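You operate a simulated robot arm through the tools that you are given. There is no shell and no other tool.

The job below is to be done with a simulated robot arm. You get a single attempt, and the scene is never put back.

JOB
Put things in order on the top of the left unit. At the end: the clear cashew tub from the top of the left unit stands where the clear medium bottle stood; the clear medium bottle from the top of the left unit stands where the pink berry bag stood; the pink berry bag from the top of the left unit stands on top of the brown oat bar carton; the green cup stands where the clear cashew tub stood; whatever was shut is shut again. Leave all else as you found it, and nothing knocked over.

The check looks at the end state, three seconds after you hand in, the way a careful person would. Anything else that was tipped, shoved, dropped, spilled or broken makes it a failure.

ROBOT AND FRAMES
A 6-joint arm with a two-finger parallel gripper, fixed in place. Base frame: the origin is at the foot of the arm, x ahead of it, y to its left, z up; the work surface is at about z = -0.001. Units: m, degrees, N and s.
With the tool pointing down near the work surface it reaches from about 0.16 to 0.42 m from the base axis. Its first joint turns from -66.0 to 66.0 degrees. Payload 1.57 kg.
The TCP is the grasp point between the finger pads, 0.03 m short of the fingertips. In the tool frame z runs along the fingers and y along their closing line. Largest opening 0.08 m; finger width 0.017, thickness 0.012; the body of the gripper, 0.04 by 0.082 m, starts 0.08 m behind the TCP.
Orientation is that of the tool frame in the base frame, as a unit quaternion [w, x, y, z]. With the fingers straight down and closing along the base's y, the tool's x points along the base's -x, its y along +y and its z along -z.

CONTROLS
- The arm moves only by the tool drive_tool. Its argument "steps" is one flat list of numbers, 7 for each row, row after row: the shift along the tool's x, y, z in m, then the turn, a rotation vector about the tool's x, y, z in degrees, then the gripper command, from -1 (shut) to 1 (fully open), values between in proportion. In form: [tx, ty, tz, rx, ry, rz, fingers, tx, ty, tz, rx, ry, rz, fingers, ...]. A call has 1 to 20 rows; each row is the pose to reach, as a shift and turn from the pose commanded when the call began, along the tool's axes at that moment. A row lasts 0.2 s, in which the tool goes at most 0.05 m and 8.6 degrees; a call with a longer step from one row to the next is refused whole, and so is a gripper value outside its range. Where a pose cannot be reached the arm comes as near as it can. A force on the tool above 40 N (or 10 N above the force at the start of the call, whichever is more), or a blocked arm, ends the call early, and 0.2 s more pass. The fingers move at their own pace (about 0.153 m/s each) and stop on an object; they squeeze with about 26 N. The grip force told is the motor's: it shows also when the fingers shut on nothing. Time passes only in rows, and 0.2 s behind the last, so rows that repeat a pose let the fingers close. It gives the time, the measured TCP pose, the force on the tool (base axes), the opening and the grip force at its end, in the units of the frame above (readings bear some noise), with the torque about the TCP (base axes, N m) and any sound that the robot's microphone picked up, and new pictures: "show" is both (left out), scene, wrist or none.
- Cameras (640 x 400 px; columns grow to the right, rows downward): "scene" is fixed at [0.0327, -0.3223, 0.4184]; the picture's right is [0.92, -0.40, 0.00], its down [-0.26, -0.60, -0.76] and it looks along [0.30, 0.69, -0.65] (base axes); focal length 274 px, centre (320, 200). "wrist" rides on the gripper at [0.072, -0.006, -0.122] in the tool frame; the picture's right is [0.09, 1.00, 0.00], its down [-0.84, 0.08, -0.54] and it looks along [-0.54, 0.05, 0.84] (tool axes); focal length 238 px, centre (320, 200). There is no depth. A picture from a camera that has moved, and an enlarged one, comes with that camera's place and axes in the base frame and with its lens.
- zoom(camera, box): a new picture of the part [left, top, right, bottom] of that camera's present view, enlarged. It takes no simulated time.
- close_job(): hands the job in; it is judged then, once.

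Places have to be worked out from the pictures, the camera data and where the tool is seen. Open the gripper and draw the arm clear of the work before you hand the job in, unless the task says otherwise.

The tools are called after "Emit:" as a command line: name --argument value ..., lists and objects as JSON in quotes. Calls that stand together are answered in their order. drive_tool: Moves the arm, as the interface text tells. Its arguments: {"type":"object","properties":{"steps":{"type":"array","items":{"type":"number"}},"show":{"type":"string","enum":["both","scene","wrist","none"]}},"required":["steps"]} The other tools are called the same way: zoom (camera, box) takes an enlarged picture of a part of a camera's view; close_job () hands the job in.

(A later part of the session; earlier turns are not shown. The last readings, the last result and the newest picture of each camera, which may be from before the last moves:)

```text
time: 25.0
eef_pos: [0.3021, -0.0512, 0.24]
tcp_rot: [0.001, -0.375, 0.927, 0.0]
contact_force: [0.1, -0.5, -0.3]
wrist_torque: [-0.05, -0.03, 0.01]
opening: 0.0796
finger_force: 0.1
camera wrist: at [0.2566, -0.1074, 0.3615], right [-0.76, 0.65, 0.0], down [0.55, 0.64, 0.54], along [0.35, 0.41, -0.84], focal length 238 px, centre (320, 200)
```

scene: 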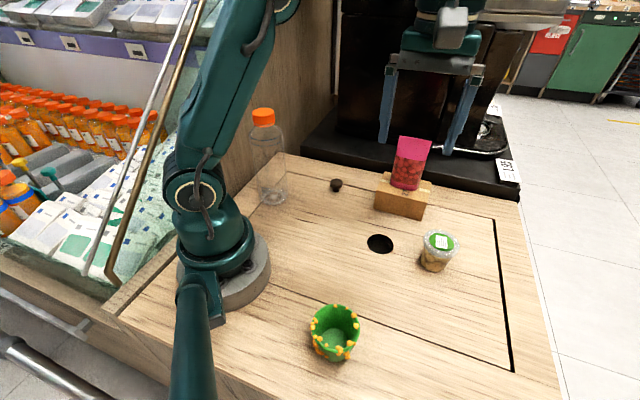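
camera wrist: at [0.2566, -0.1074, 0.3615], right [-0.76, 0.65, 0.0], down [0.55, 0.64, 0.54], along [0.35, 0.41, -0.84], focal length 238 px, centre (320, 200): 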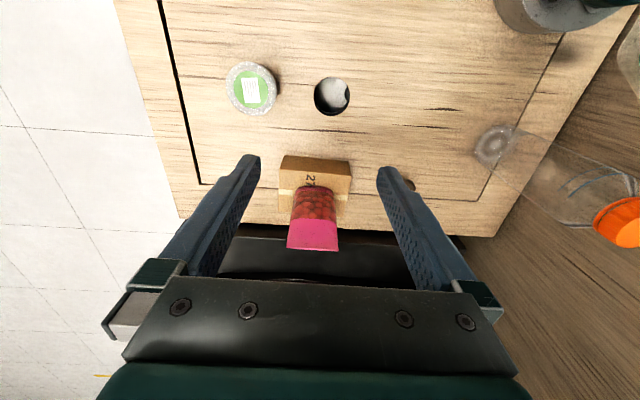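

The bag stands well on the carton. Before gripping the bottle by its cap (TCP z≈0.211), I test with an empty gripper whether the bag's old place is reachable tool-down at z≈0.235.

Emit:
drive_tool --steps '[0.032, -0.021, 0.0, 0, 0, 4, 1, 0.064, -0.042, 0.0, 0, 0, 8, 1, 0.096, -0.063, 0.0, 0, 0, 16, 1, 0.128, -0.084, 0.005, 0, 0, 24, 1, 0.1588, -0.1038, 0.005, 0, 0, 32, 1, 0.1588, -0.1038, 0.005, 0, 0, 40, 1, 0.1588, -0.1038, 0.005, 0, 0, 44, 1]'

```text
time: 26.6
eef_pos: [0.2586, -0.2343, 0.2325]
tcp_rot: [0.001, 0.002, 1.0, 0.0]
contact_force: [0.0, 0.3, 0.7]
wrist_torque: [0.01, 0.0, -0.02]
opening: 0.0799
finger_force: 0.0
camera wrist: at [0.1874, -0.2423, 0.3545], right [-0.09, 1.0, 0.0], down [0.84, 0.07, 0.54], along [0.54, 0.05, -0.84], focal length 238 px, centre (320, 200)
```

scene: 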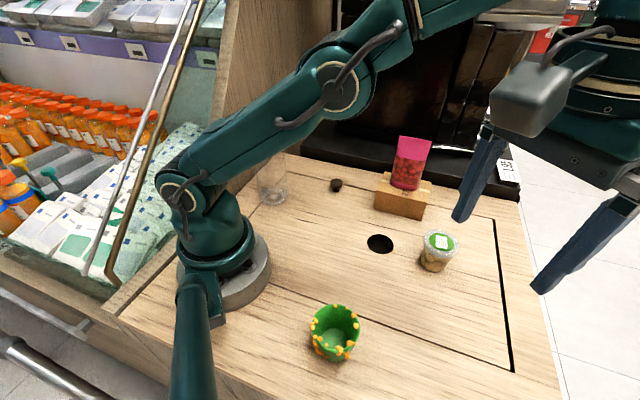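
wrist: 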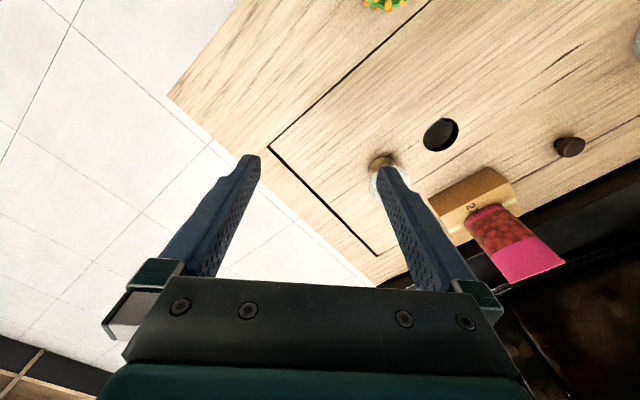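

The old bag spot is reachable tool-down at z≈0.233. Now I swing around at z≈0.27 to above the bottle, turned to yaw ≈115° so fingers close roughly along the side wall (which is only ~6 cm from the bottle axis), with a reduced opening.

Emit:
drive_tool --steps '[0, 0.045, 0, 0, 0, -8.5, 0.7, 0, 0.09, -0.005, 0, 0, -17, 0.7, 0, 0.135, -0.015, 0, 0, -25.5, 0.7, 0, 0.18, -0.025, 0, 0, -34, 0.7, 0, 0.225, -0.0375, 0, 0, -42.5, 0.7, 0.01, 0.268, -0.0375, 0, 0, -51, 0.7, 0.025, 0.305, -0.0375, 0, 0, -59.5, 0.7, 0.05, 0.34, -0.0375, 0, 0, -68, 0.7, 0.08, 0.372, -0.0375, 0, 0, -76.5, 0.7, 0.08, 0.372, -0.0375, 0, 0, -85, 0.7, 0.08, 0.372, -0.0375, 0, 0, -93.5, 0.7, 0.08, 0.372, -0.0375, 0, 0, -102, 0.7, 0.08, 0.372, -0.0375, 0, 0, -110.5, 0.7, 0.08, 0.372, -0.0375, 0, 0, -115, 0.7, 0.08, 0.372, -0.0375, 0, 0, -115, 0.7]'

```text
time: 29.8
eef_pos: [0.1795, 0.1394, 0.2693]
tcp_rot: [0.0, 0.844, -0.536, 0.0]
contact_force: [0.2, 0.4, -0.1]
wrist_torque: [0.02, 0.01, -0.03]
opening: 0.068
finger_force: 0.1
camera wrist: at [0.2173, 0.0751, 0.3912], right [-0.86, -0.51, 0.0], down [-0.42, 0.73, 0.54], along [-0.27, 0.47, -0.84], focal length 238 px, centre (320, 200)
```

scene: 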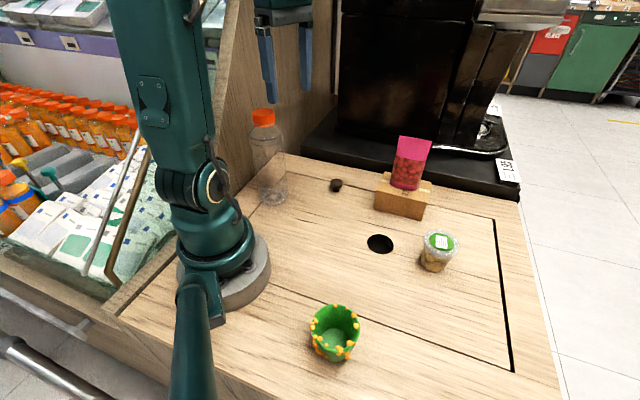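
wrist: 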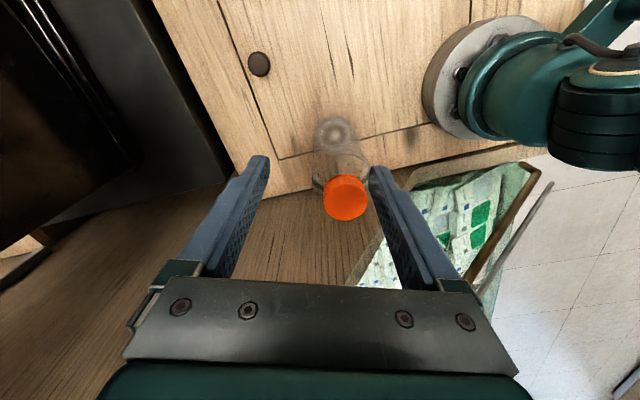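

The wrist camera sees the bottle cap and base; I zoom in to measure their positions.

Emit:
zoom --camera "wrist" --box '[260, 100, 420, 240]'

Emit:
zoom --camera "scene" --box '[210, 90, 330, 220]'

```text
2.86 times, centred on (340, 170) of wrist
camera zoom: at [0.2173, 0.0751, 0.3912], right [-0.86, -0.51, 0.0], down [-0.42, 0.73, 0.54], along [-0.27, 0.47, -0.84], focal length 681 px, centre (263, 286)
```

zoom: 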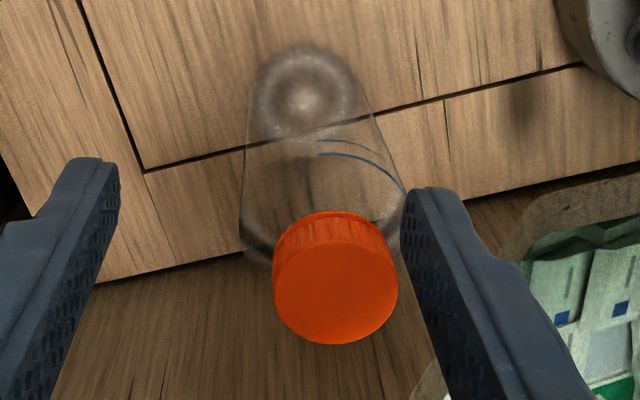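

```text
3.08 times, centred on (270, 155) of scene
camera zoom: at [0.0327, -0.3223, 0.4184], right [0.92, -0.4, 0.0], down [-0.26, -0.6, -0.76], along [0.3, 0.69, -0.65], focal length 842 px, centre (474, 338)
```

zoom: 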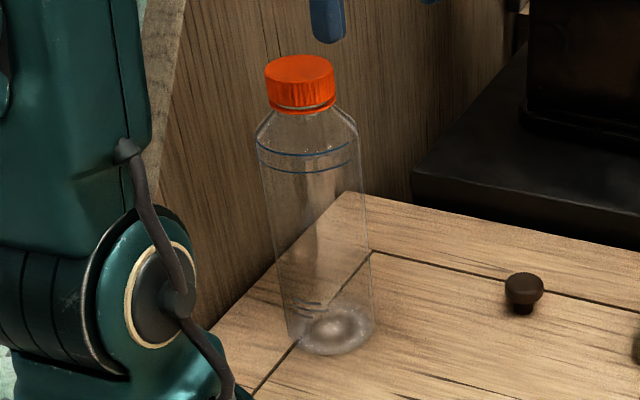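

The bottle axis works out at ≈(0.134,0.168), cap top z≈0.206 (base and cap agree). I shift over it at this height and verify before descending.

Emit:
drive_tool --steps '[-0.02, 0.013, 0, 0, 0, 0, 0.8, -0.0455, 0.029, 0, 0, 0, 0, 0.8, -0.0455, 0.029, 0, 0, 0, 0, 0.8]'

```text
time: 30.6
eef_pos: [0.1341, 0.1683, 0.2693]
tcp_rot: [0.0, 0.843, -0.537, -0.001]
contact_force: [0.4, -0.4, 0.6]
wrist_torque: [-0.01, 0.02, 0.0]
opening: 0.0721
finger_force: 0.1
camera wrist: at [0.1716, 0.1043, 0.391], right [-0.86, -0.5, 0.0], down [-0.42, 0.73, 0.54], along [-0.27, 0.47, -0.84], focal length 238 px, centre (320, 200)
```

scene: 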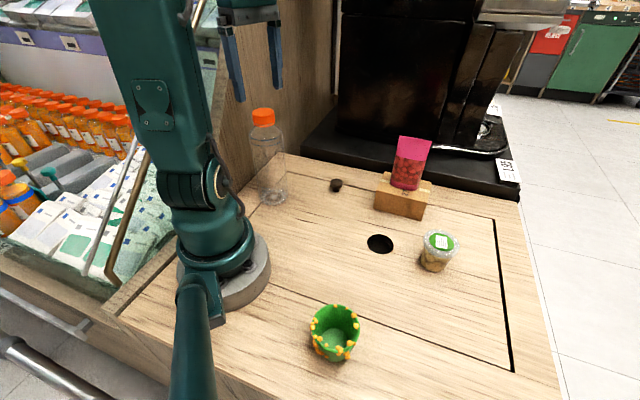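
wrist: 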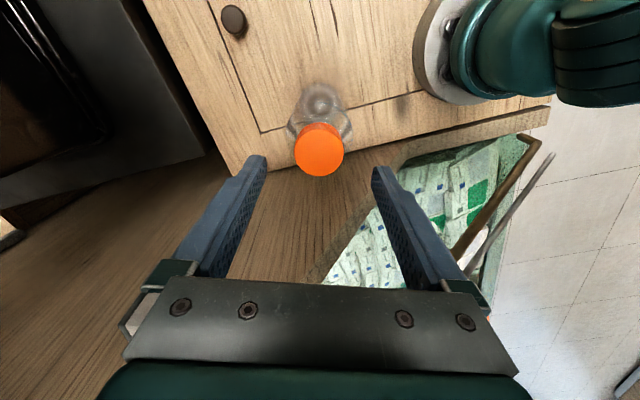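

The cap sits within ~2 mm of the tool axis. I descend to z≈0.211 so the fingertips end just below the cap's lower edge.

Emit:
drive_tool --steps '[0.002, 0, 0.02, 0, 0, 0, 0.8, 0.002, 0, 0.04, 0, 0, 0, 0.8, 0.002, 0, 0.058, 0, 0, 0, 0.8, 0.002, 0, 0.058, 0, 0, 0, 0.8]'

Emit:
zoom --camera "scene" --box '[210, 60, 330, 220]'

Emit:
zoom --camera "wrist" --box '[220, 90, 420, 260]'

```text
time: 31.6
eef_pos: [0.1355, 0.1647, 0.2116]
tcp_rot: [0.0, 0.843, -0.537, 0.0]
contact_force: [-0.2, 1.0, -0.2]
wrist_torque: [-0.02, 0.02, 0.01]
opening: 0.0722
finger_force: 0.1
camera wrist: at [0.1729, 0.1012, 0.3342], right [-0.86, -0.5, 0.0], down [-0.42, 0.73, 0.54], along [-0.27, 0.47, -0.84], focal length 238 px, centre (320, 200)
```

scene: 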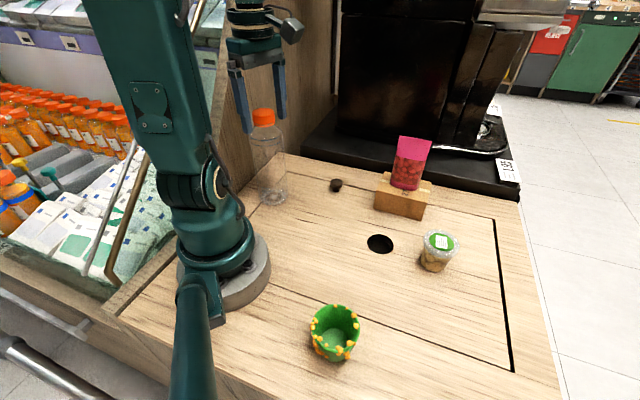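
wrist: 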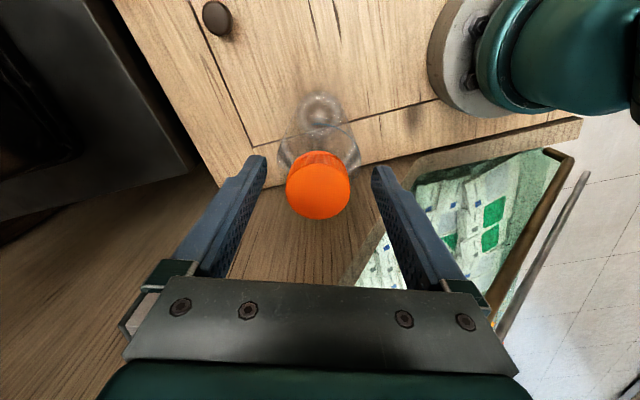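

```text
2.50 times, centred on (270, 140) of scene
camera zoom: at [0.0327, -0.3223, 0.4184], right [0.92, -0.4, 0.0], down [-0.26, -0.6, -0.76], along [0.3, 0.69, -0.65], focal length 684 px, centre (445, 350)
```

zoom: 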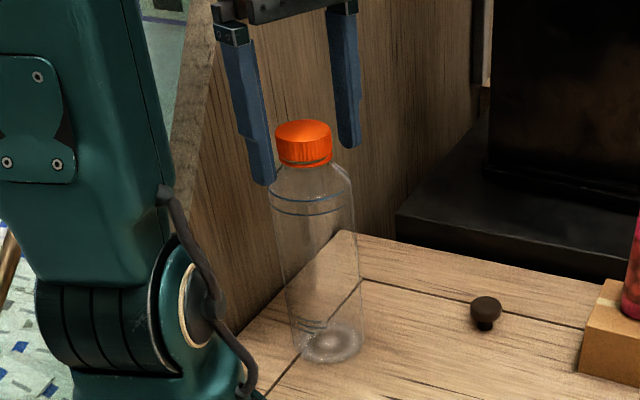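

```text
2.35 times, centred on (320, 175) of wrist
camera zoom: at [0.1729, 0.1012, 0.3342], right [-0.86, -0.5, 0.0], down [-0.42, 0.73, 0.54], along [-0.27, 0.47, -0.84], focal length 561 px, centre (320, 259)
```

zoom: 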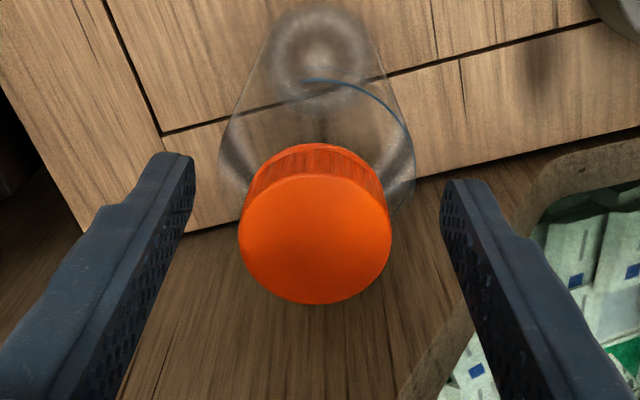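

The cap is centred in the closing direction and ~3 mm off along the tool's x; I correct that and close on the cap.

Emit:
drive_tool --steps '[-0.003, 0, 0, 0, 0, 0, 0.8, -0.003, 0, 0, 0, 0, 0, 0.4, -0.003, 0, 0, 0, 0, 0, 0.1, -0.003, 0, 0, 0, 0, 0, -1, -0.003, 0, 0, 0, 0, 0, -1]'

Emit:
zoom --camera "scene" --box '[210, 60, 330, 220]'

Emit:
zoom --camera "wrist" --box '[220, 90, 420, 260]'

```text
time: 32.8
eef_pos: [0.135, 0.1678, 0.2122]
tcp_rot: [0.0, 0.843, -0.537, 0.0]
contact_force: [-1.3, -0.9, -0.1]
wrist_torque: [0.0, 0.03, 0.01]
opening: 0.0384
finger_force: 26.5
camera wrist: at [0.1722, 0.1042, 0.3345], right [-0.86, -0.5, 0.0], down [-0.42, 0.73, 0.54], along [-0.27, 0.47, -0.84], focal length 238 px, centre (320, 200)
```

scene: 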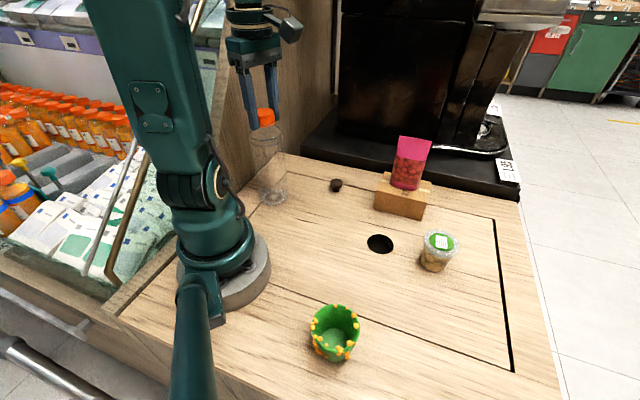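
wrist: 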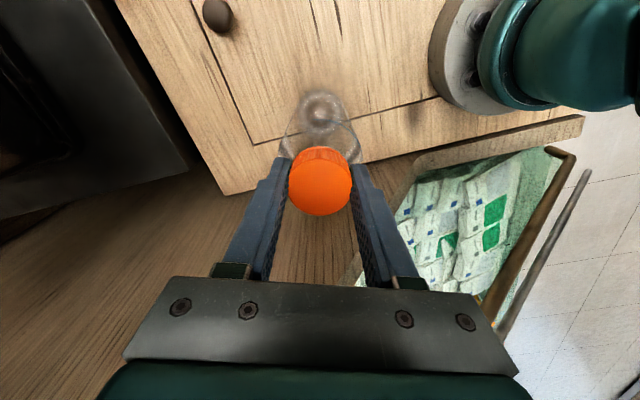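

```text
2.50 times, centred on (270, 140) of scene
camera zoom: at [0.0327, -0.3223, 0.4184], right [0.92, -0.4, 0.0], down [-0.26, -0.6, -0.76], along [0.3, 0.69, -0.65], focal length 684 px, centre (445, 350)
```

zoom: 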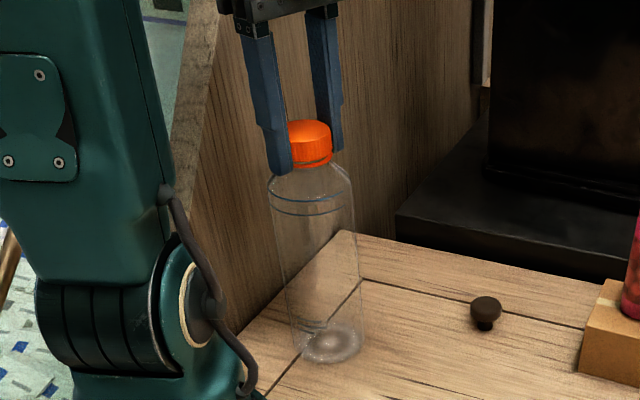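

```text
2.35 times, centred on (320, 175) of wrist
camera zoom: at [0.1722, 0.1042, 0.3345], right [-0.86, -0.5, 0.0], down [-0.42, 0.73, 0.54], along [-0.27, 0.47, -0.84], focal length 561 px, centre (320, 259)
```

zoom: 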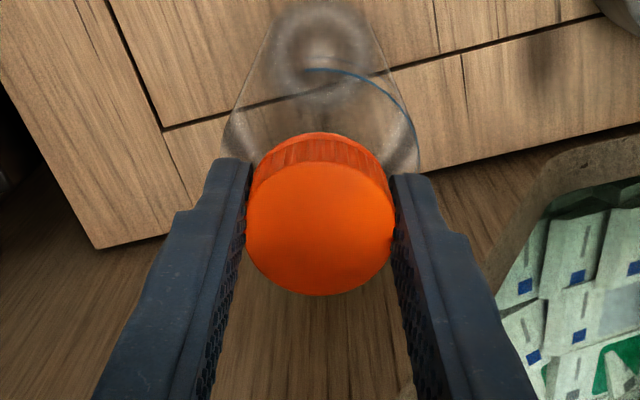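

The cap is gripped at 0.038 m. I lift 2 cm slowly and check that the bottle hangs straight.

Emit:
drive_tool --steps '[0, 0, -0.004, 0, 0, 0, -1, 0, 0, -0.01, 0, 0, 0, -1, 0, 0, -0.02, 0, 0, 0, -1, 0, 0, -0.02, 0, 0, 0, -1]'

Emit:
zoom --camera "scene" --box '[210, 60, 330, 220]'

```text
time: 33.8
eef_pos: [0.1345, 0.1676, 0.2327]
tcp_rot: [-0.001, 0.844, -0.537, 0.0]
contact_force: [-0.2, -0.5, -0.5]
wrist_torque: [0.05, 0.0, 0.01]
opening: 0.0383
finger_force: 26.1
camera wrist: at [0.1717, 0.104, 0.3545], right [-0.86, -0.5, 0.0], down [-0.42, 0.73, 0.54], along [-0.27, 0.47, -0.84], focal length 238 px, centre (320, 200)
```

scene: 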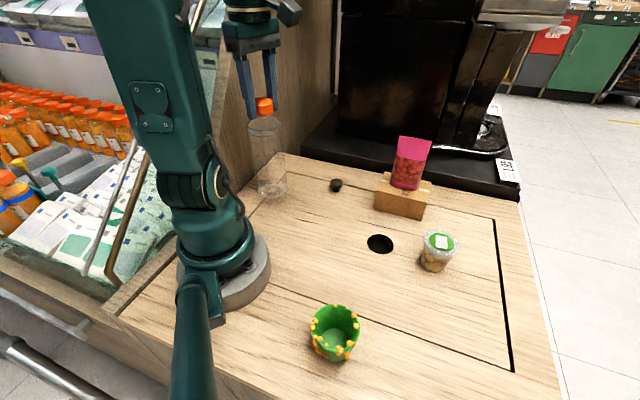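
wrist: 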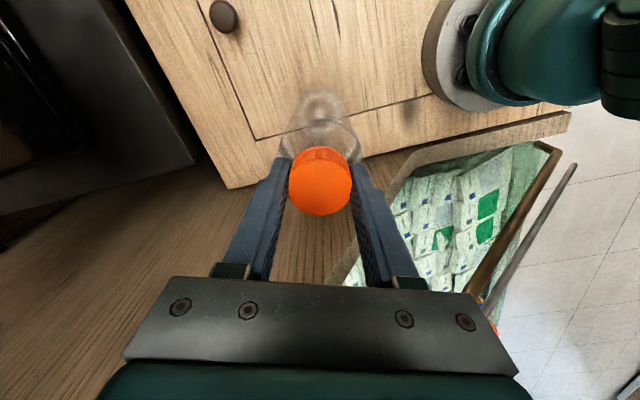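

```text
2.50 times, centred on (270, 140) of scene
camera zoom: at [0.0327, -0.3223, 0.4184], right [0.92, -0.4, 0.0], down [-0.26, -0.6, -0.76], along [0.3, 0.69, -0.65], focal length 684 px, centre (445, 350)
```

zoom: 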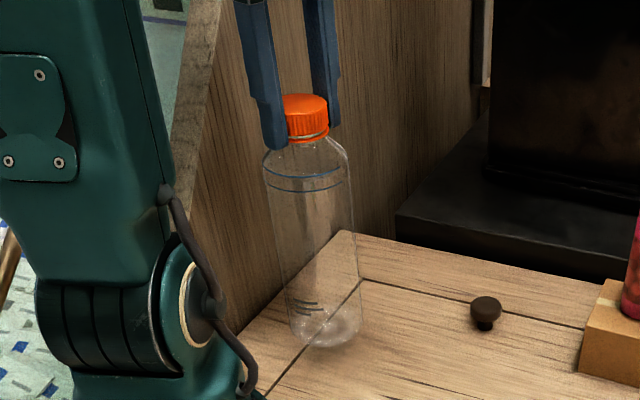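

The bottle hangs straight, 2 cm up. I carry it on an arc inside the carton/tub and outside the cup to above the bag's old place (0.261,-0.237).

Emit:
drive_tool --steps '[0.0201, -0.0133, 0, 0, 0, 8, -1, 0.0579, -0.0232, 0, 0, 0, 16, -1, 0.0963, -0.0274, 0, 0, 0, 24, -1, 0.1363, -0.0253, 0, 0, 0, 32, -1, 0.1767, -0.0174, 0, 0, 0, 40, -1, 0.2173, -0.0096, 0, 0, 0, 48, -1, 0.257, 0.0001, 0, 0, 0, 56, -1, 0.2957, 0.0116, 0, 0, 0, 64, -1, 0.3342, 0.024, 0, 0, 0, 72, -1, 0.372, 0.0373, 0.002, 0, 0, 80, -1, 0.4001, 0.0482, 0.003, 0, 0, 88, -1, 0.4205, 0.0566, 0.004, 0, 0, 96, -1, 0.4205, 0.0566, 0.004, 0, 0, 96, -1]'

```text
time: 36.6
eef_pos: [0.2614, -0.2374, 0.2267]
tcp_rot: [0.0, -0.164, 0.986, 0.0]
contact_force: [0.3, 0.3, -0.6]
wrist_torque: [0.01, -0.03, 0.0]
opening: 0.0384
finger_force: 26.5
camera wrist: at [0.1973, -0.2673, 0.3489], right [-0.41, 0.91, 0.0], down [0.77, 0.34, 0.54], along [0.49, 0.22, -0.84], focal length 238 px, centre (320, 200)
```

scene: 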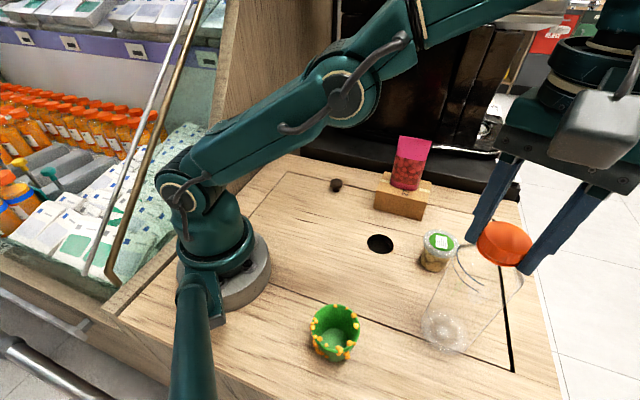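
wrist: 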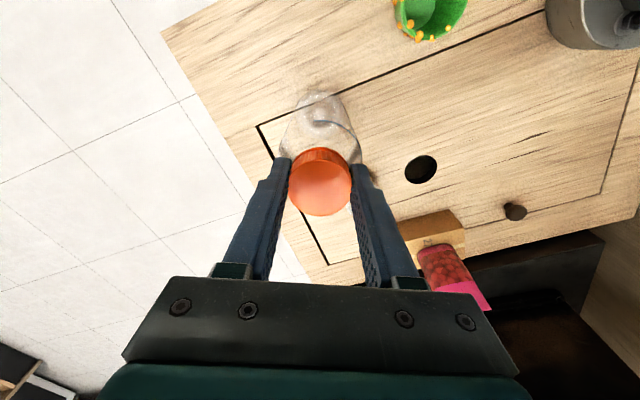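

The bottle is over its target. I lower it in small steps toward touchdown (expected at TCP z≈0.212).

Emit:
drive_tool --steps '[0, 0, 0.005, 0, 0, 0, -1, 0, 0, 0.01, 0, 0, 0, -1, 0, 0, 0.013, 0, 0, 0, -1, 0, 0, 0.013, 0, 0, 0, -1]' --show "scene"

```text
time: 37.6
eef_pos: [0.2614, -0.2361, 0.215]
tcp_rot: [0.0, -0.166, 0.986, 0.0]
contact_force: [-0.1, -1.5, 0.2]
wrist_torque: [0.05, 0.02, 0.0]
opening: 0.0382
finger_force: 26.1
```

scene: 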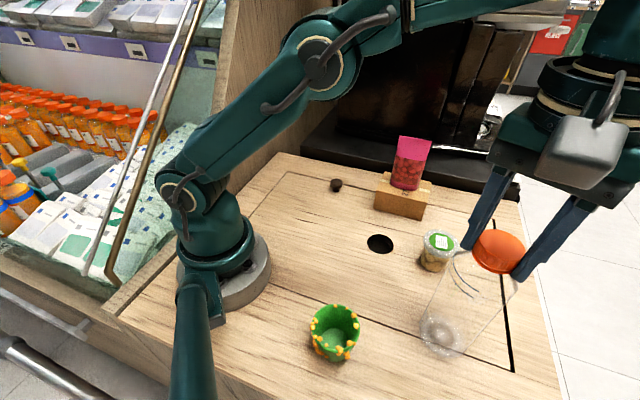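

Emit:
drive_tool --steps '[0, 0, 0.0015, 0, 0, 0, -1, 0, 0, 0.0015, 0, 0, 0, -1]' --show "none"

```text
time: 38.2
eef_pos: [0.259, -0.2363, 0.2122]
tcp_rot: [0.001, -0.165, 0.986, 0.0]
contact_force: [0.0, -0.6, -0.3]
wrist_torque: [0.01, -0.01, 0.01]
opening: 0.0384
finger_force: 26.0
```

No contact yet at z≈0.212; I go down another 1 mm at a time.

Emit:
drive_tool --steps '[0, 0, 0.001, 0, 0, 0, -1, 0, 0, 0.001, 0, 0, 0, -1]' --show "none"

```text
time: 38.8
eef_pos: [0.2595, -0.2368, 0.2133]
tcp_rot: [0.0, -0.165, 0.986, 0.0]
contact_force: [-0.3, 0.1, 0.4]
wrist_torque: [-0.02, -0.03, 0.02]
opening: 0.0384
finger_force: 25.9
```

Still light; one more millimetre step.

Emit:
drive_tool --steps '[0, 0, 0.001, 0, 0, 0, -1, 0, 0, 0.001, 0, 0, 0, -1]' --show "none"

Emit:
zoom --camera "scene" --box '[400, 210, 560, 370]'

```text
time: 39.4
eef_pos: [0.2586, -0.2359, 0.2119]
tcp_rot: [0.001, -0.165, 0.986, -0.001]
contact_force: [1.0, 0.5, 6.7]
wrist_torque: [0.07, -0.03, -0.01]
opening: 0.0382
finger_force: 25.8
```

```text
2.50 times, centred on (480, 290) of scene
camera zoom: at [0.0327, -0.3223, 0.4185], right [0.92, -0.4, 0.0], down [-0.26, -0.6, -0.76], along [0.3, 0.69, -0.65], focal length 684 px, centre (-80, -25)
```

zoom: 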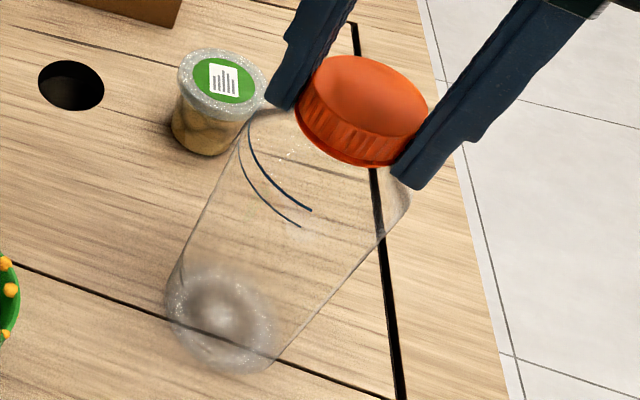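

Contact at 6.7 N: the bottle stands. I open the fingers gradually.

Emit:
drive_tool --steps '[0, 0, 0, 0, 0, 0, 0.05, 0, 0, 0, 0, 0, 0, 0.2, 0, 0, 0, 0, 0, 0, 0.5, 0, 0, 0, 0, 0, 0, 0.8, 0, 0, 0, 0, 0, 0, 0.8]'

```text
time: 40.6
eef_pos: [0.2591, -0.2364, 0.2113]
tcp_rot: [0.0, -0.164, 0.986, 0.0]
contact_force: [-0.6, 0.1, 0.2]
wrist_torque: [0.01, -0.02, 0.01]
opening: 0.0721
finger_force: 0.0
camera wrist: at [0.1947, -0.2677, 0.3337], right [-0.41, 0.91, 0.0], down [0.77, 0.35, 0.54], along [0.49, 0.22, -0.84], focal length 238 px, centre (320, 200)
```

scene: 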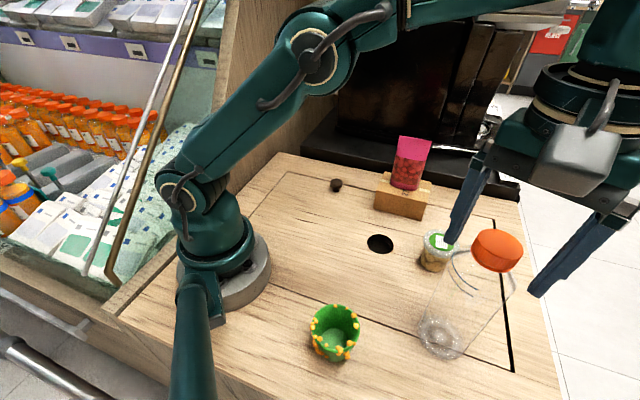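
wrist: 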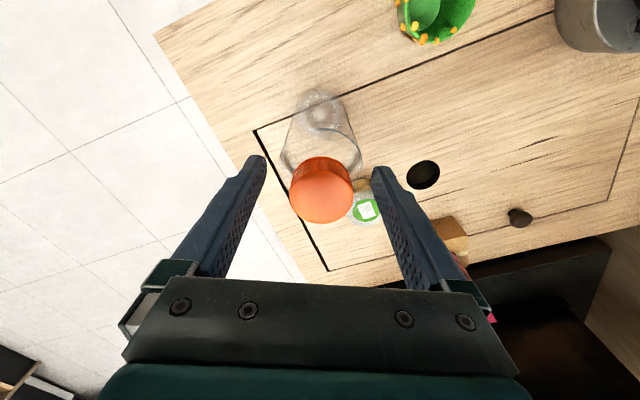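

The bottle stands free at its new place. I open fully, rise slightly, back the fingers off sideways along the tool's +x (clear of the cap on both sides), then rise.

Emit:
drive_tool --steps '[0, 0, -0.004, 0, 0, 0, 1, 0, 0, -0.012, 0, 0, 0, 1, 0.03, 0, -0.014, 0, 0, 0, 1, 0.06, 0, -0.014, 0, 0, 0, 1, 0.09, 0, -0.025, 0, 0, 0, 1, 0.1, 0, -0.04, 0, 0, 0, 1, 0.1, 0, -0.04, 0, 0, 0, 1]'

```text
time: 42.2
eef_pos: [0.1646, -0.2699, 0.2527]
tcp_rot: [0.0, -0.165, 0.986, 0.0]
contact_force: [-0.3, -0.5, 0.1]
wrist_torque: [0.04, 0.03, 0.0]
opening: 0.0801
finger_force: 0.0
camera wrist: at [0.1008, -0.3012, 0.3747], right [-0.41, 0.91, 0.0], down [0.77, 0.35, 0.54], along [0.49, 0.22, -0.84], focal length 238 px, centre (320, 200)
```

scene: 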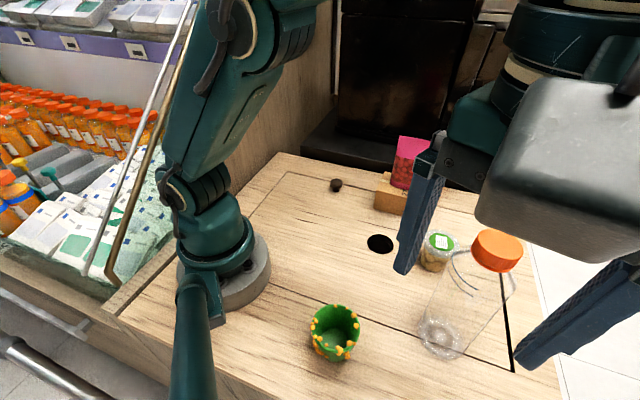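
wrist: 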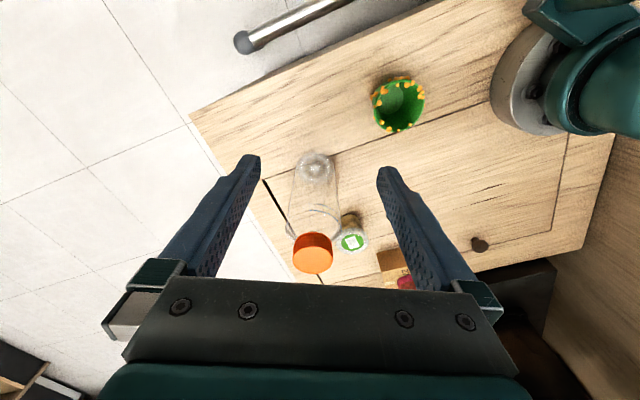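

The bottle remains upright. I go around it on the robot side toward the tub, ending short of it at z≈0.16, yaw −20°, for a measuring look.

Emit:
drive_tool --steps '[-0.0149, 0.0423, 0, 0, 0, 5, 1, -0.0437, 0.0799, 0, 0, 0, 10, 1, -0.0802, 0.1096, 0, 0, 0, 15, 1, -0.123, 0.1266, 0, 0, 0, 20, 1, -0.1625, 0.1184, 0.005, 0, 0, 25, 1, -0.1893, 0.104, 0.035, 0, 0, 30, 1, -0.2019, 0.0944, 0.07, 0, 0, 35, 1, -0.2019, 0.0944, 0.09, 0, 0, 39, 1, -0.2019, 0.0944, 0.09, 0, 0, 39, 1]'

Emit:
zoom --camera "wrist" --box '[240, 60, 400, 180]'

```text
time: 44.2
eef_pos: [0.3258, -0.1122, 0.1594]
tcp_rot: [0.0, 0.174, 0.985, 0.0]
contact_force: [-0.4, -0.6, -0.3]
wrist_torque: [0.02, 0.0, 0.01]
opening: 0.08
finger_force: 0.1
camera wrist: at [0.258, -0.096, 0.2812], right [0.26, 0.97, 0.0], down [0.81, -0.21, 0.54], along [0.52, -0.14, -0.84], focal length 238 px, centre (320, 200)
```

scene: 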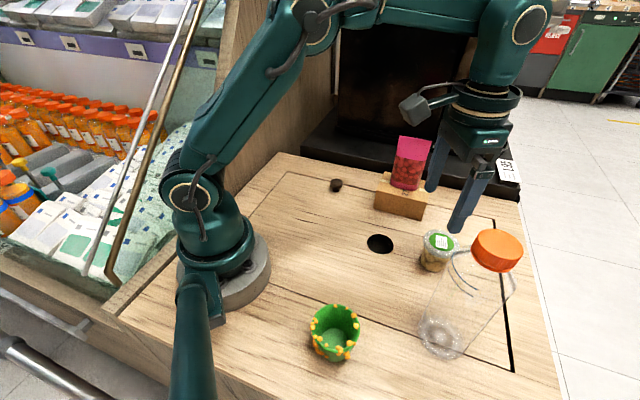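
wrist: 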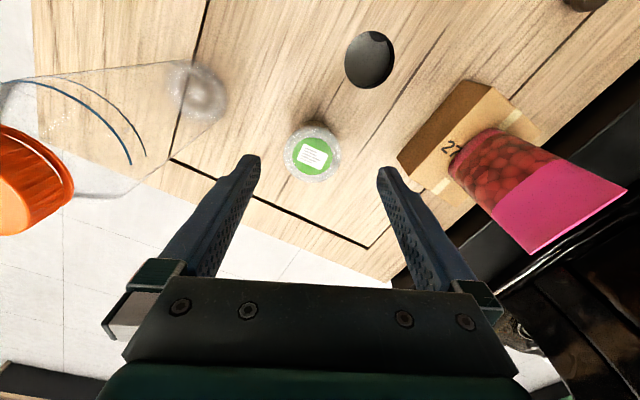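

```text
3.33 times, centred on (320, 120) of wrist
camera zoom: at [0.258, -0.096, 0.2812], right [0.26, 0.97, 0.0], down [0.81, -0.21, 0.54], along [0.52, -0.14, -0.84], focal length 794 px, centre (320, 467)
```

zoom: 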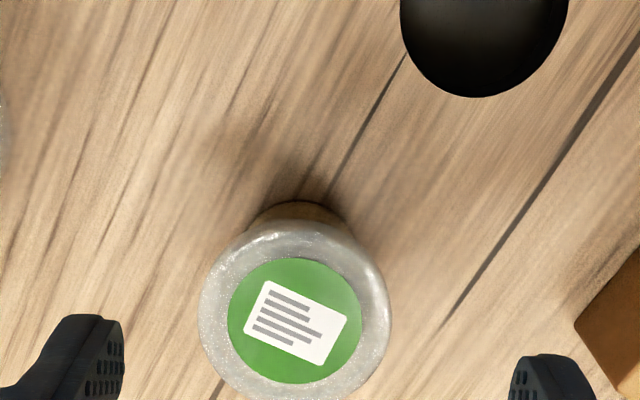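

The tub's lid centre is at ≈(0.343,-0.124), diameter ≈0.058. I move over it and descend to TCP z≈0.048.

Emit:
drive_tool --steps '[-0.01, -0.0025, 0.01, 0, 0, 0, 1, -0.02, -0.005, 0.03, 0, 0, 0, 1, -0.02, -0.005, 0.06, 0, 0, 0, 1, -0.02, -0.005, 0.09, 0, 0, 0, 1, -0.02, -0.005, 0.111, 0, 0, 0, 1, -0.02, -0.005, 0.111, 0, 0, 0, 1]'

Emit:
zoom --camera "wrist" --box '[220, 90, 420, 260]'

```text
time: 45.6
eef_pos: [0.3421, -0.1254, 0.047]
tcp_rot: [0.0, 0.174, 0.985, -0.001]
contact_force: [0.2, 0.0, 0.4]
wrist_torque: [0.03, -0.02, 0.02]
opening: 0.0801
finger_force: 0.1
camera wrist: at [0.2734, -0.1083, 0.1688], right [0.25, 0.97, 0.0], down [0.81, -0.21, 0.54], along [0.52, -0.14, -0.84], focal length 238 px, centre (320, 200)
```

scene: 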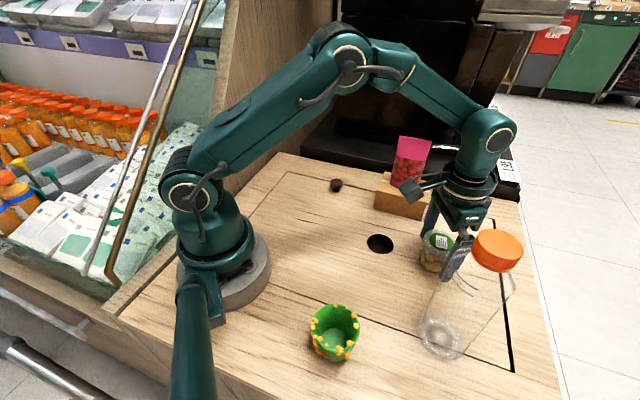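
wrist: 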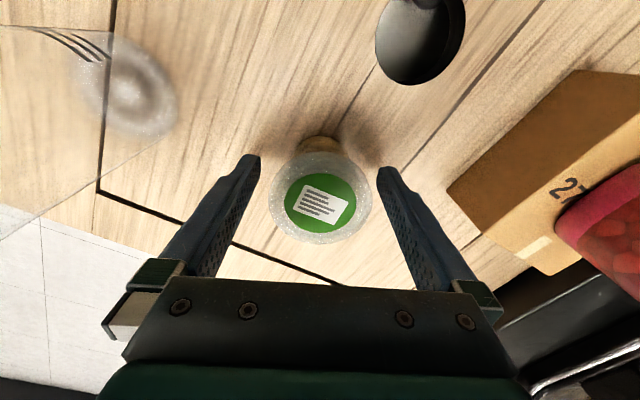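

```text
2.35 times, centred on (320, 175) of wrist
camera zoom: at [0.2734, -0.1083, 0.1688], right [0.25, 0.97, 0.0], down [0.81, -0.21, 0.54], along [0.52, -0.14, -0.84], focal length 561 px, centre (320, 259)
```

zoom: 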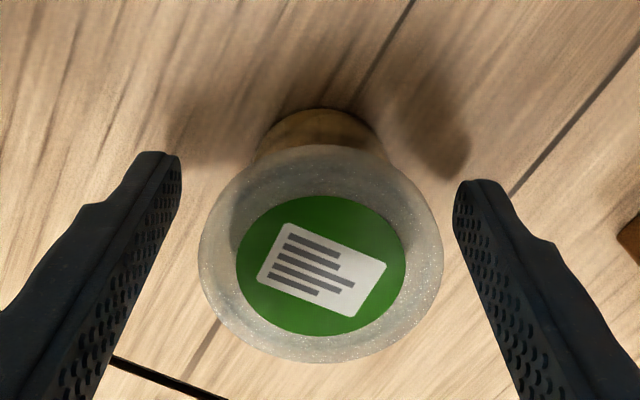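

The tub is centred between the fingers. I close on the lid rim and lift slightly to check.

Emit:
drive_tool --steps '[0, 0.001, 0, 0, 0, 0, 0.6, 0, 0.001, 0, 0, 0, 0, 0.3, 0, 0.001, 0, 0, 0, 0, -1, 0, 0.001, 0, 0, 0, 0, -1]' --show "wrist"

```text
time: 46.6
eef_pos: [0.3428, -0.1242, 0.0477]
tcp_rot: [0.0, 0.174, 0.985, 0.0]
contact_force: [-0.1, -0.7, -0.9]
wrist_torque: [0.01, 0.01, 0.02]
opening: 0.0592
finger_force: 26.5
camera wrist: at [0.2737, -0.1074, 0.1696], right [0.25, 0.97, 0.0], down [0.81, -0.21, 0.54], along [0.52, -0.14, -0.84], focal length 238 px, centre (320, 200)
```

wrist: 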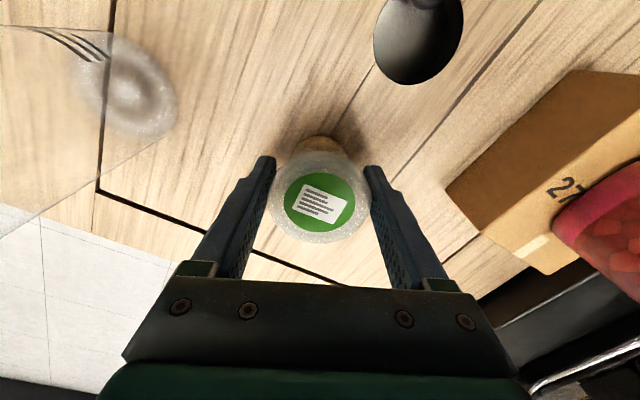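

Gripped at 0.059 m. I lift 5 cm and check.

Emit:
drive_tool --steps '[0, 0, -0.005, 0, 0, 0, -1, 0, 0, -0.015, 0, 0, 0, -1, 0, 0, -0.035, 0, 0, 0, -1, 0, 0, -0.055, 0, 0, 0, -1, 0, 0, -0.055, 0, 0, 0, -1]'

```text
time: 47.8
eef_pos: [0.3417, -0.1243, 0.1027]
tcp_rot: [-0.001, 0.173, 0.985, 0.0]
contact_force: [0.1, -0.2, -0.9]
wrist_torque: [0.02, -0.04, 0.0]
opening: 0.0592
finger_force: 25.7
camera wrist: at [0.2728, -0.1074, 0.2257], right [0.25, 0.97, 0.0], down [0.81, -0.21, 0.54], along [0.52, -0.14, -0.84], focal length 238 px, centre (320, 200)
```

scene: 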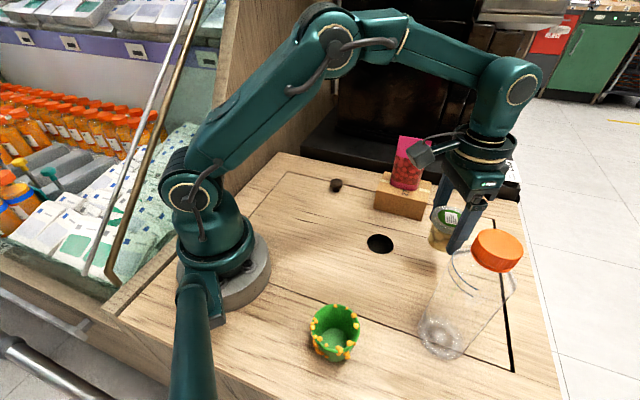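
wrist: 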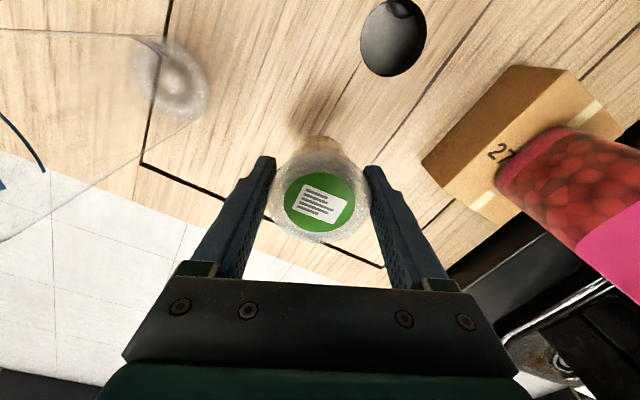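

The tub is held. I carry it at z≈0.10 inward and around to the bottle's old place (0.1345,0.168).

Emit:
drive_tool --steps '[0.0413, 0.0052, 0, 0, 0, -7.9, -1, 0.0827, 0.0167, 0, 0, 0, -15.8, -1, 0.1152, 0.0475, 0, 0, 0, -23.7, -1, 0.1383, 0.0816, 0, 0, 0, -31.6, -1, 0.1614, 0.1158, 0, 0, 0, -39.5, -1, 0.1911, 0.1477, 0, 0, 0, -47.4, -1, 0.2275, 0.1717, 0, 0, 0, -55.3, -1, 0.266, 0.1927, 0, 0, 0, -63.2, -1, 0.295, 0.2035, 0, 0, 0, -71, -1, 0.295, 0.2035, 0, 0, 0, -71, -1]'

```text
time: 50.0
eef_pos: [0.1366, 0.1689, 0.1047]
tcp_rot: [-0.001, -0.43, 0.903, 0.0]
contact_force: [0.2, -0.9, -1.4]
wrist_torque: [0.0, 0.0, 0.01]
opening: 0.0591
finger_force: 25.7
camera wrist: at [0.0967, 0.1091, 0.2274], right [-0.83, 0.55, 0.0], down [0.47, 0.7, 0.54], along [0.3, 0.45, -0.84], focal length 238 px, centre (320, 200)
```

scene: 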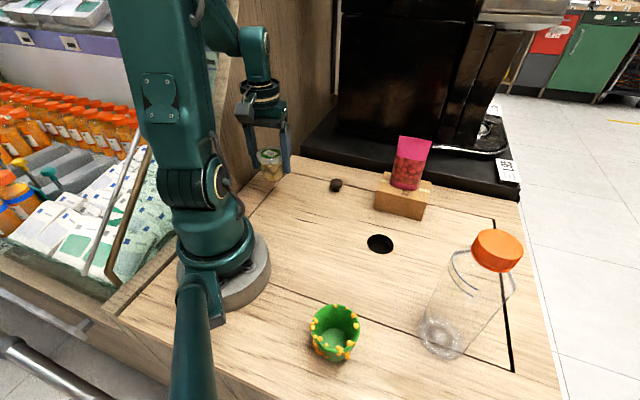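
wrist: 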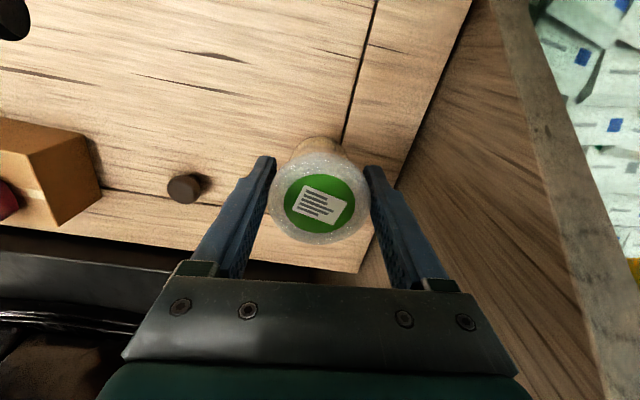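

The tub is above the bottle's old place. I lower it to just above the surface (grip height was 0.0477).

Emit:
drive_tool --steps '[0, 0, 0.02, 0, 0, 0, -1, 0, 0, 0.04, 0, 0, 0, -1, 0, 0, 0.051, 0, 0, 0, -1, 0, 0, 0.054, 0, 0, 0, -1, 0, 0, 0.054, 0, 0, 0, -1]' --show "scene"

```text
time: 51.2
eef_pos: [0.1366, 0.1682, 0.0509]
tcp_rot: [0.001, -0.431, 0.903, 0.0]
contact_force: [-0.2, 0.5, -0.6]
wrist_torque: [0.04, -0.02, 0.08]
opening: 0.0593
finger_force: 25.9
```

scene: 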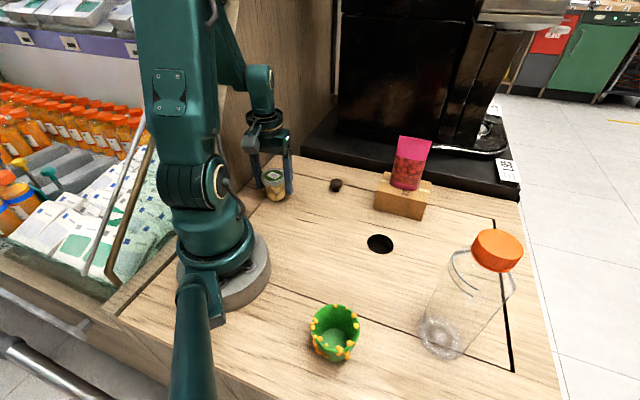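

No contact yet; I lower by 1.5 mm and read.

Emit:
drive_tool --steps '[0, 0, 0.0015, 0, 0, 0, -1, 0, 0, 0.0015, 0, 0, 0, -1]' --show "none"

```text
time: 51.8
eef_pos: [0.1363, 0.1682, 0.0498]
tcp_rot: [0.001, -0.431, 0.902, 0.0]
contact_force: [0.5, -0.5, -1.0]
wrist_torque: [-0.01, 0.01, 0.0]
opening: 0.0593
finger_force: 26.1
```

Emit:
drive_tool --steps '[0, 0, 0.001, 0, 0, 0, -1, 0, 0, 0.001, 0, 0, 0, -1]' --show "none"

```text
time: 52.4
eef_pos: [0.1352, 0.1671, 0.0471]
tcp_rot: [0.0, -0.43, 0.903, 0.0]
contact_force: [-0.7, 0.5, -1.0]
wrist_torque: [0.0, -0.01, 0.04]
opening: 0.0588
finger_force: 26.0
```

Still no touchdown; another millimetre.

Emit:
drive_tool --steps '[0, 0, 0.001, 0, 0, 0, -1, 0, 0, 0.001, 0, 0, 0, -1]' --show "none"

```text
time: 53.0
eef_pos: [0.1358, 0.1681, 0.0473]
tcp_rot: [0.0, -0.431, 0.903, 0.001]
contact_force: [0.1, -3.8, 22.5]
wrist_torque: [-0.01, 0.01, -0.01]
opening: 0.0592
finger_force: 26.5
```

Touchdown (22 N). I ease up 1 mm, then open gradually.

Emit:
drive_tool --steps '[0, 0, -0.0008, 0, 0, 0, -1, 0, 0, -0.0008, 0, 0, 0, 0.5, 0, 0, -0.0008, 0, 0, 0, 0.6, 0, 0, -0.0008, 0, 0, 0, 0.8, 0, 0, -0.0008, 0, 0, 0, 1, 0, 0, -0.0008, 0, 0, 0, 1]'

```text
time: 54.4
eef_pos: [0.1364, 0.168, 0.0463]
tcp_rot: [0.0, -0.43, 0.903, 0.0]
contact_force: [0.1, 0.0, -0.1]
wrist_torque: [0.01, 0.02, 0.02]
opening: 0.0802
finger_force: 0.1
camera wrist: at [0.0963, 0.1063, 0.1696], right [-0.83, 0.56, 0.0], down [0.47, 0.7, 0.54], along [0.3, 0.45, -0.84], focal length 238 px, centre (320, 200)
```

scene: 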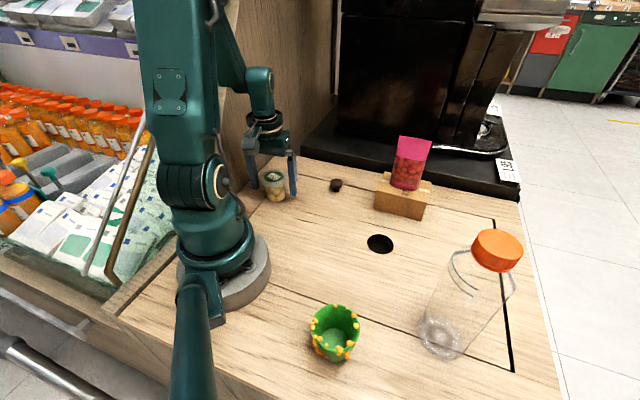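
wrist: 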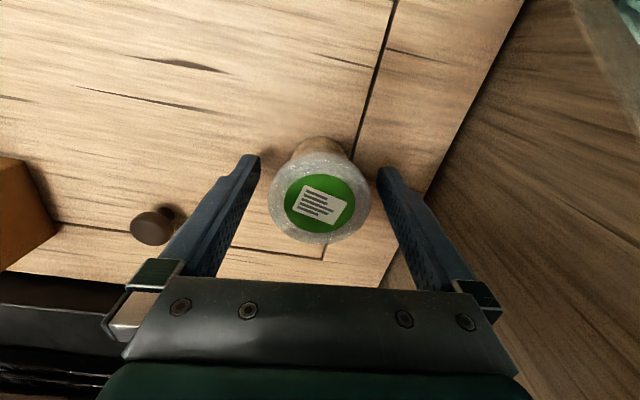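

The tub stands in the bottle's old place. I rise straight up, then swing over at z≈0.2 toward the cup with yaw ≈−50°, stopping short for a look.

Emit:
drive_tool --steps '[0, 0, -0.04, 0, 0, 0, 1, 0, 0, -0.08, 0, 0, 0, 1, 0, 0, -0.12, 0, 0, 0, 1, 0.0037, -0.0399, -0.14, 0, 0, 8, 1, 0.012, -0.0852, -0.15, 0, 0, 16, 1, 0.0305, -0.126, -0.15, 0, 0, 24, 1, 0.0576, -0.1609, -0.15, 0, 0, 32, 1, 0.0918, -0.1887, -0.15, 0, 0, 40, 1, 0.1314, -0.208, -0.15, 0, 0, 48, 1, 0.1751, -0.2177, -0.15, 0, 0, 56, 1, 0.2212, -0.2165, -0.15, 0, 0, 64, 1, 0.2422, -0.2143, -0.15, 0, 0, 72, 1, 0.2422, -0.2143, -0.15, 0, 0, 80, 1, 0.2422, -0.2143, -0.15, 0, 0, 88, 1, 0.2422, -0.2143, -0.15, 0, 0, 96, 1, 0.2422, -0.2143, -0.15, 0, 0, 101, 1, 0.2422, -0.2143, -0.15, 0, 0, 101, 1]'

Emit:
zoom --camera "wrist" --box '[240, 60, 440, 200]'

Emit:
zoom --camera "scene" --box '[290, 290, 390, 380]'

```text
time: 58.0
eef_pos: [0.1499, -0.1568, 0.1981]
tcp_rot: [0.001, 0.424, 0.906, 0.0]
contact_force: [-0.2, -1.4, 0.9]
wrist_torque: [-0.01, -0.03, 0.0]
opening: 0.0799
finger_force: 0.1
camera wrist: at [0.0996, -0.1069, 0.3207], right [0.71, 0.71, 0.0], down [0.6, -0.59, 0.54], along [0.38, -0.38, -0.84], focal length 238 px, centre (320, 200)
```

scene: 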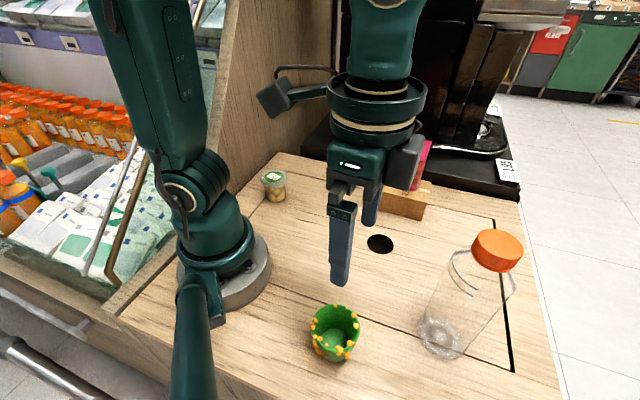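
wrist: 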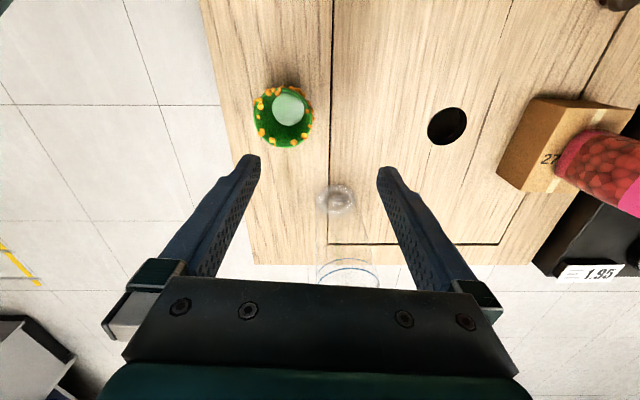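

```text
2.86 times, centred on (340, 130) of wrist
camera zoom: at [0.0996, -0.1069, 0.3207], right [0.71, 0.71, 0.0], down [0.6, -0.59, 0.54], along [0.38, -0.38, -0.84], focal length 681 px, centre (263, 400)
```

zoom: 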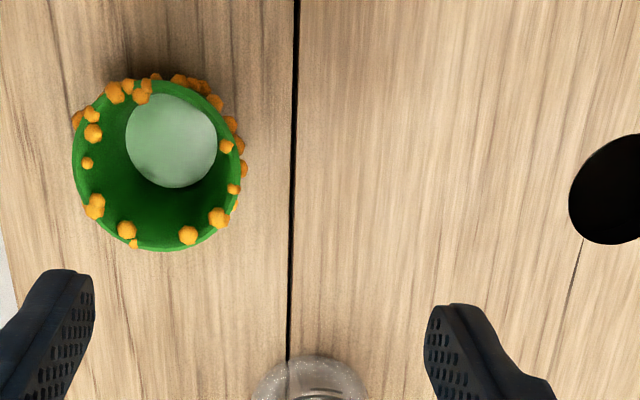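

```text
4.44 times, centred on (340, 335) of scene
camera zoom: at [0.0327, -0.3223, 0.4184], right [0.92, -0.4, 0.0], down [-0.26, -0.6, -0.76], along [0.3, 0.69, -0.65], focal length 1216 px, centre (231, -400)
```

zoom: 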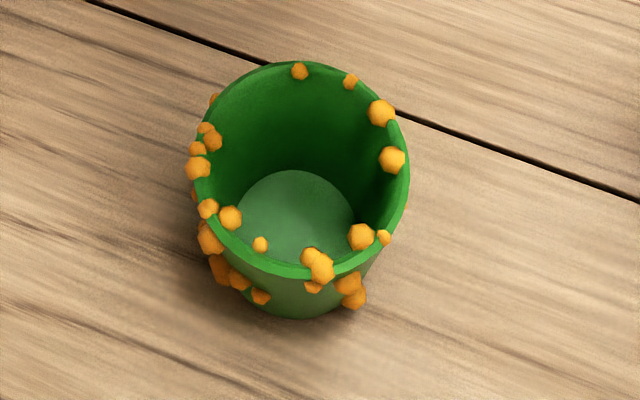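

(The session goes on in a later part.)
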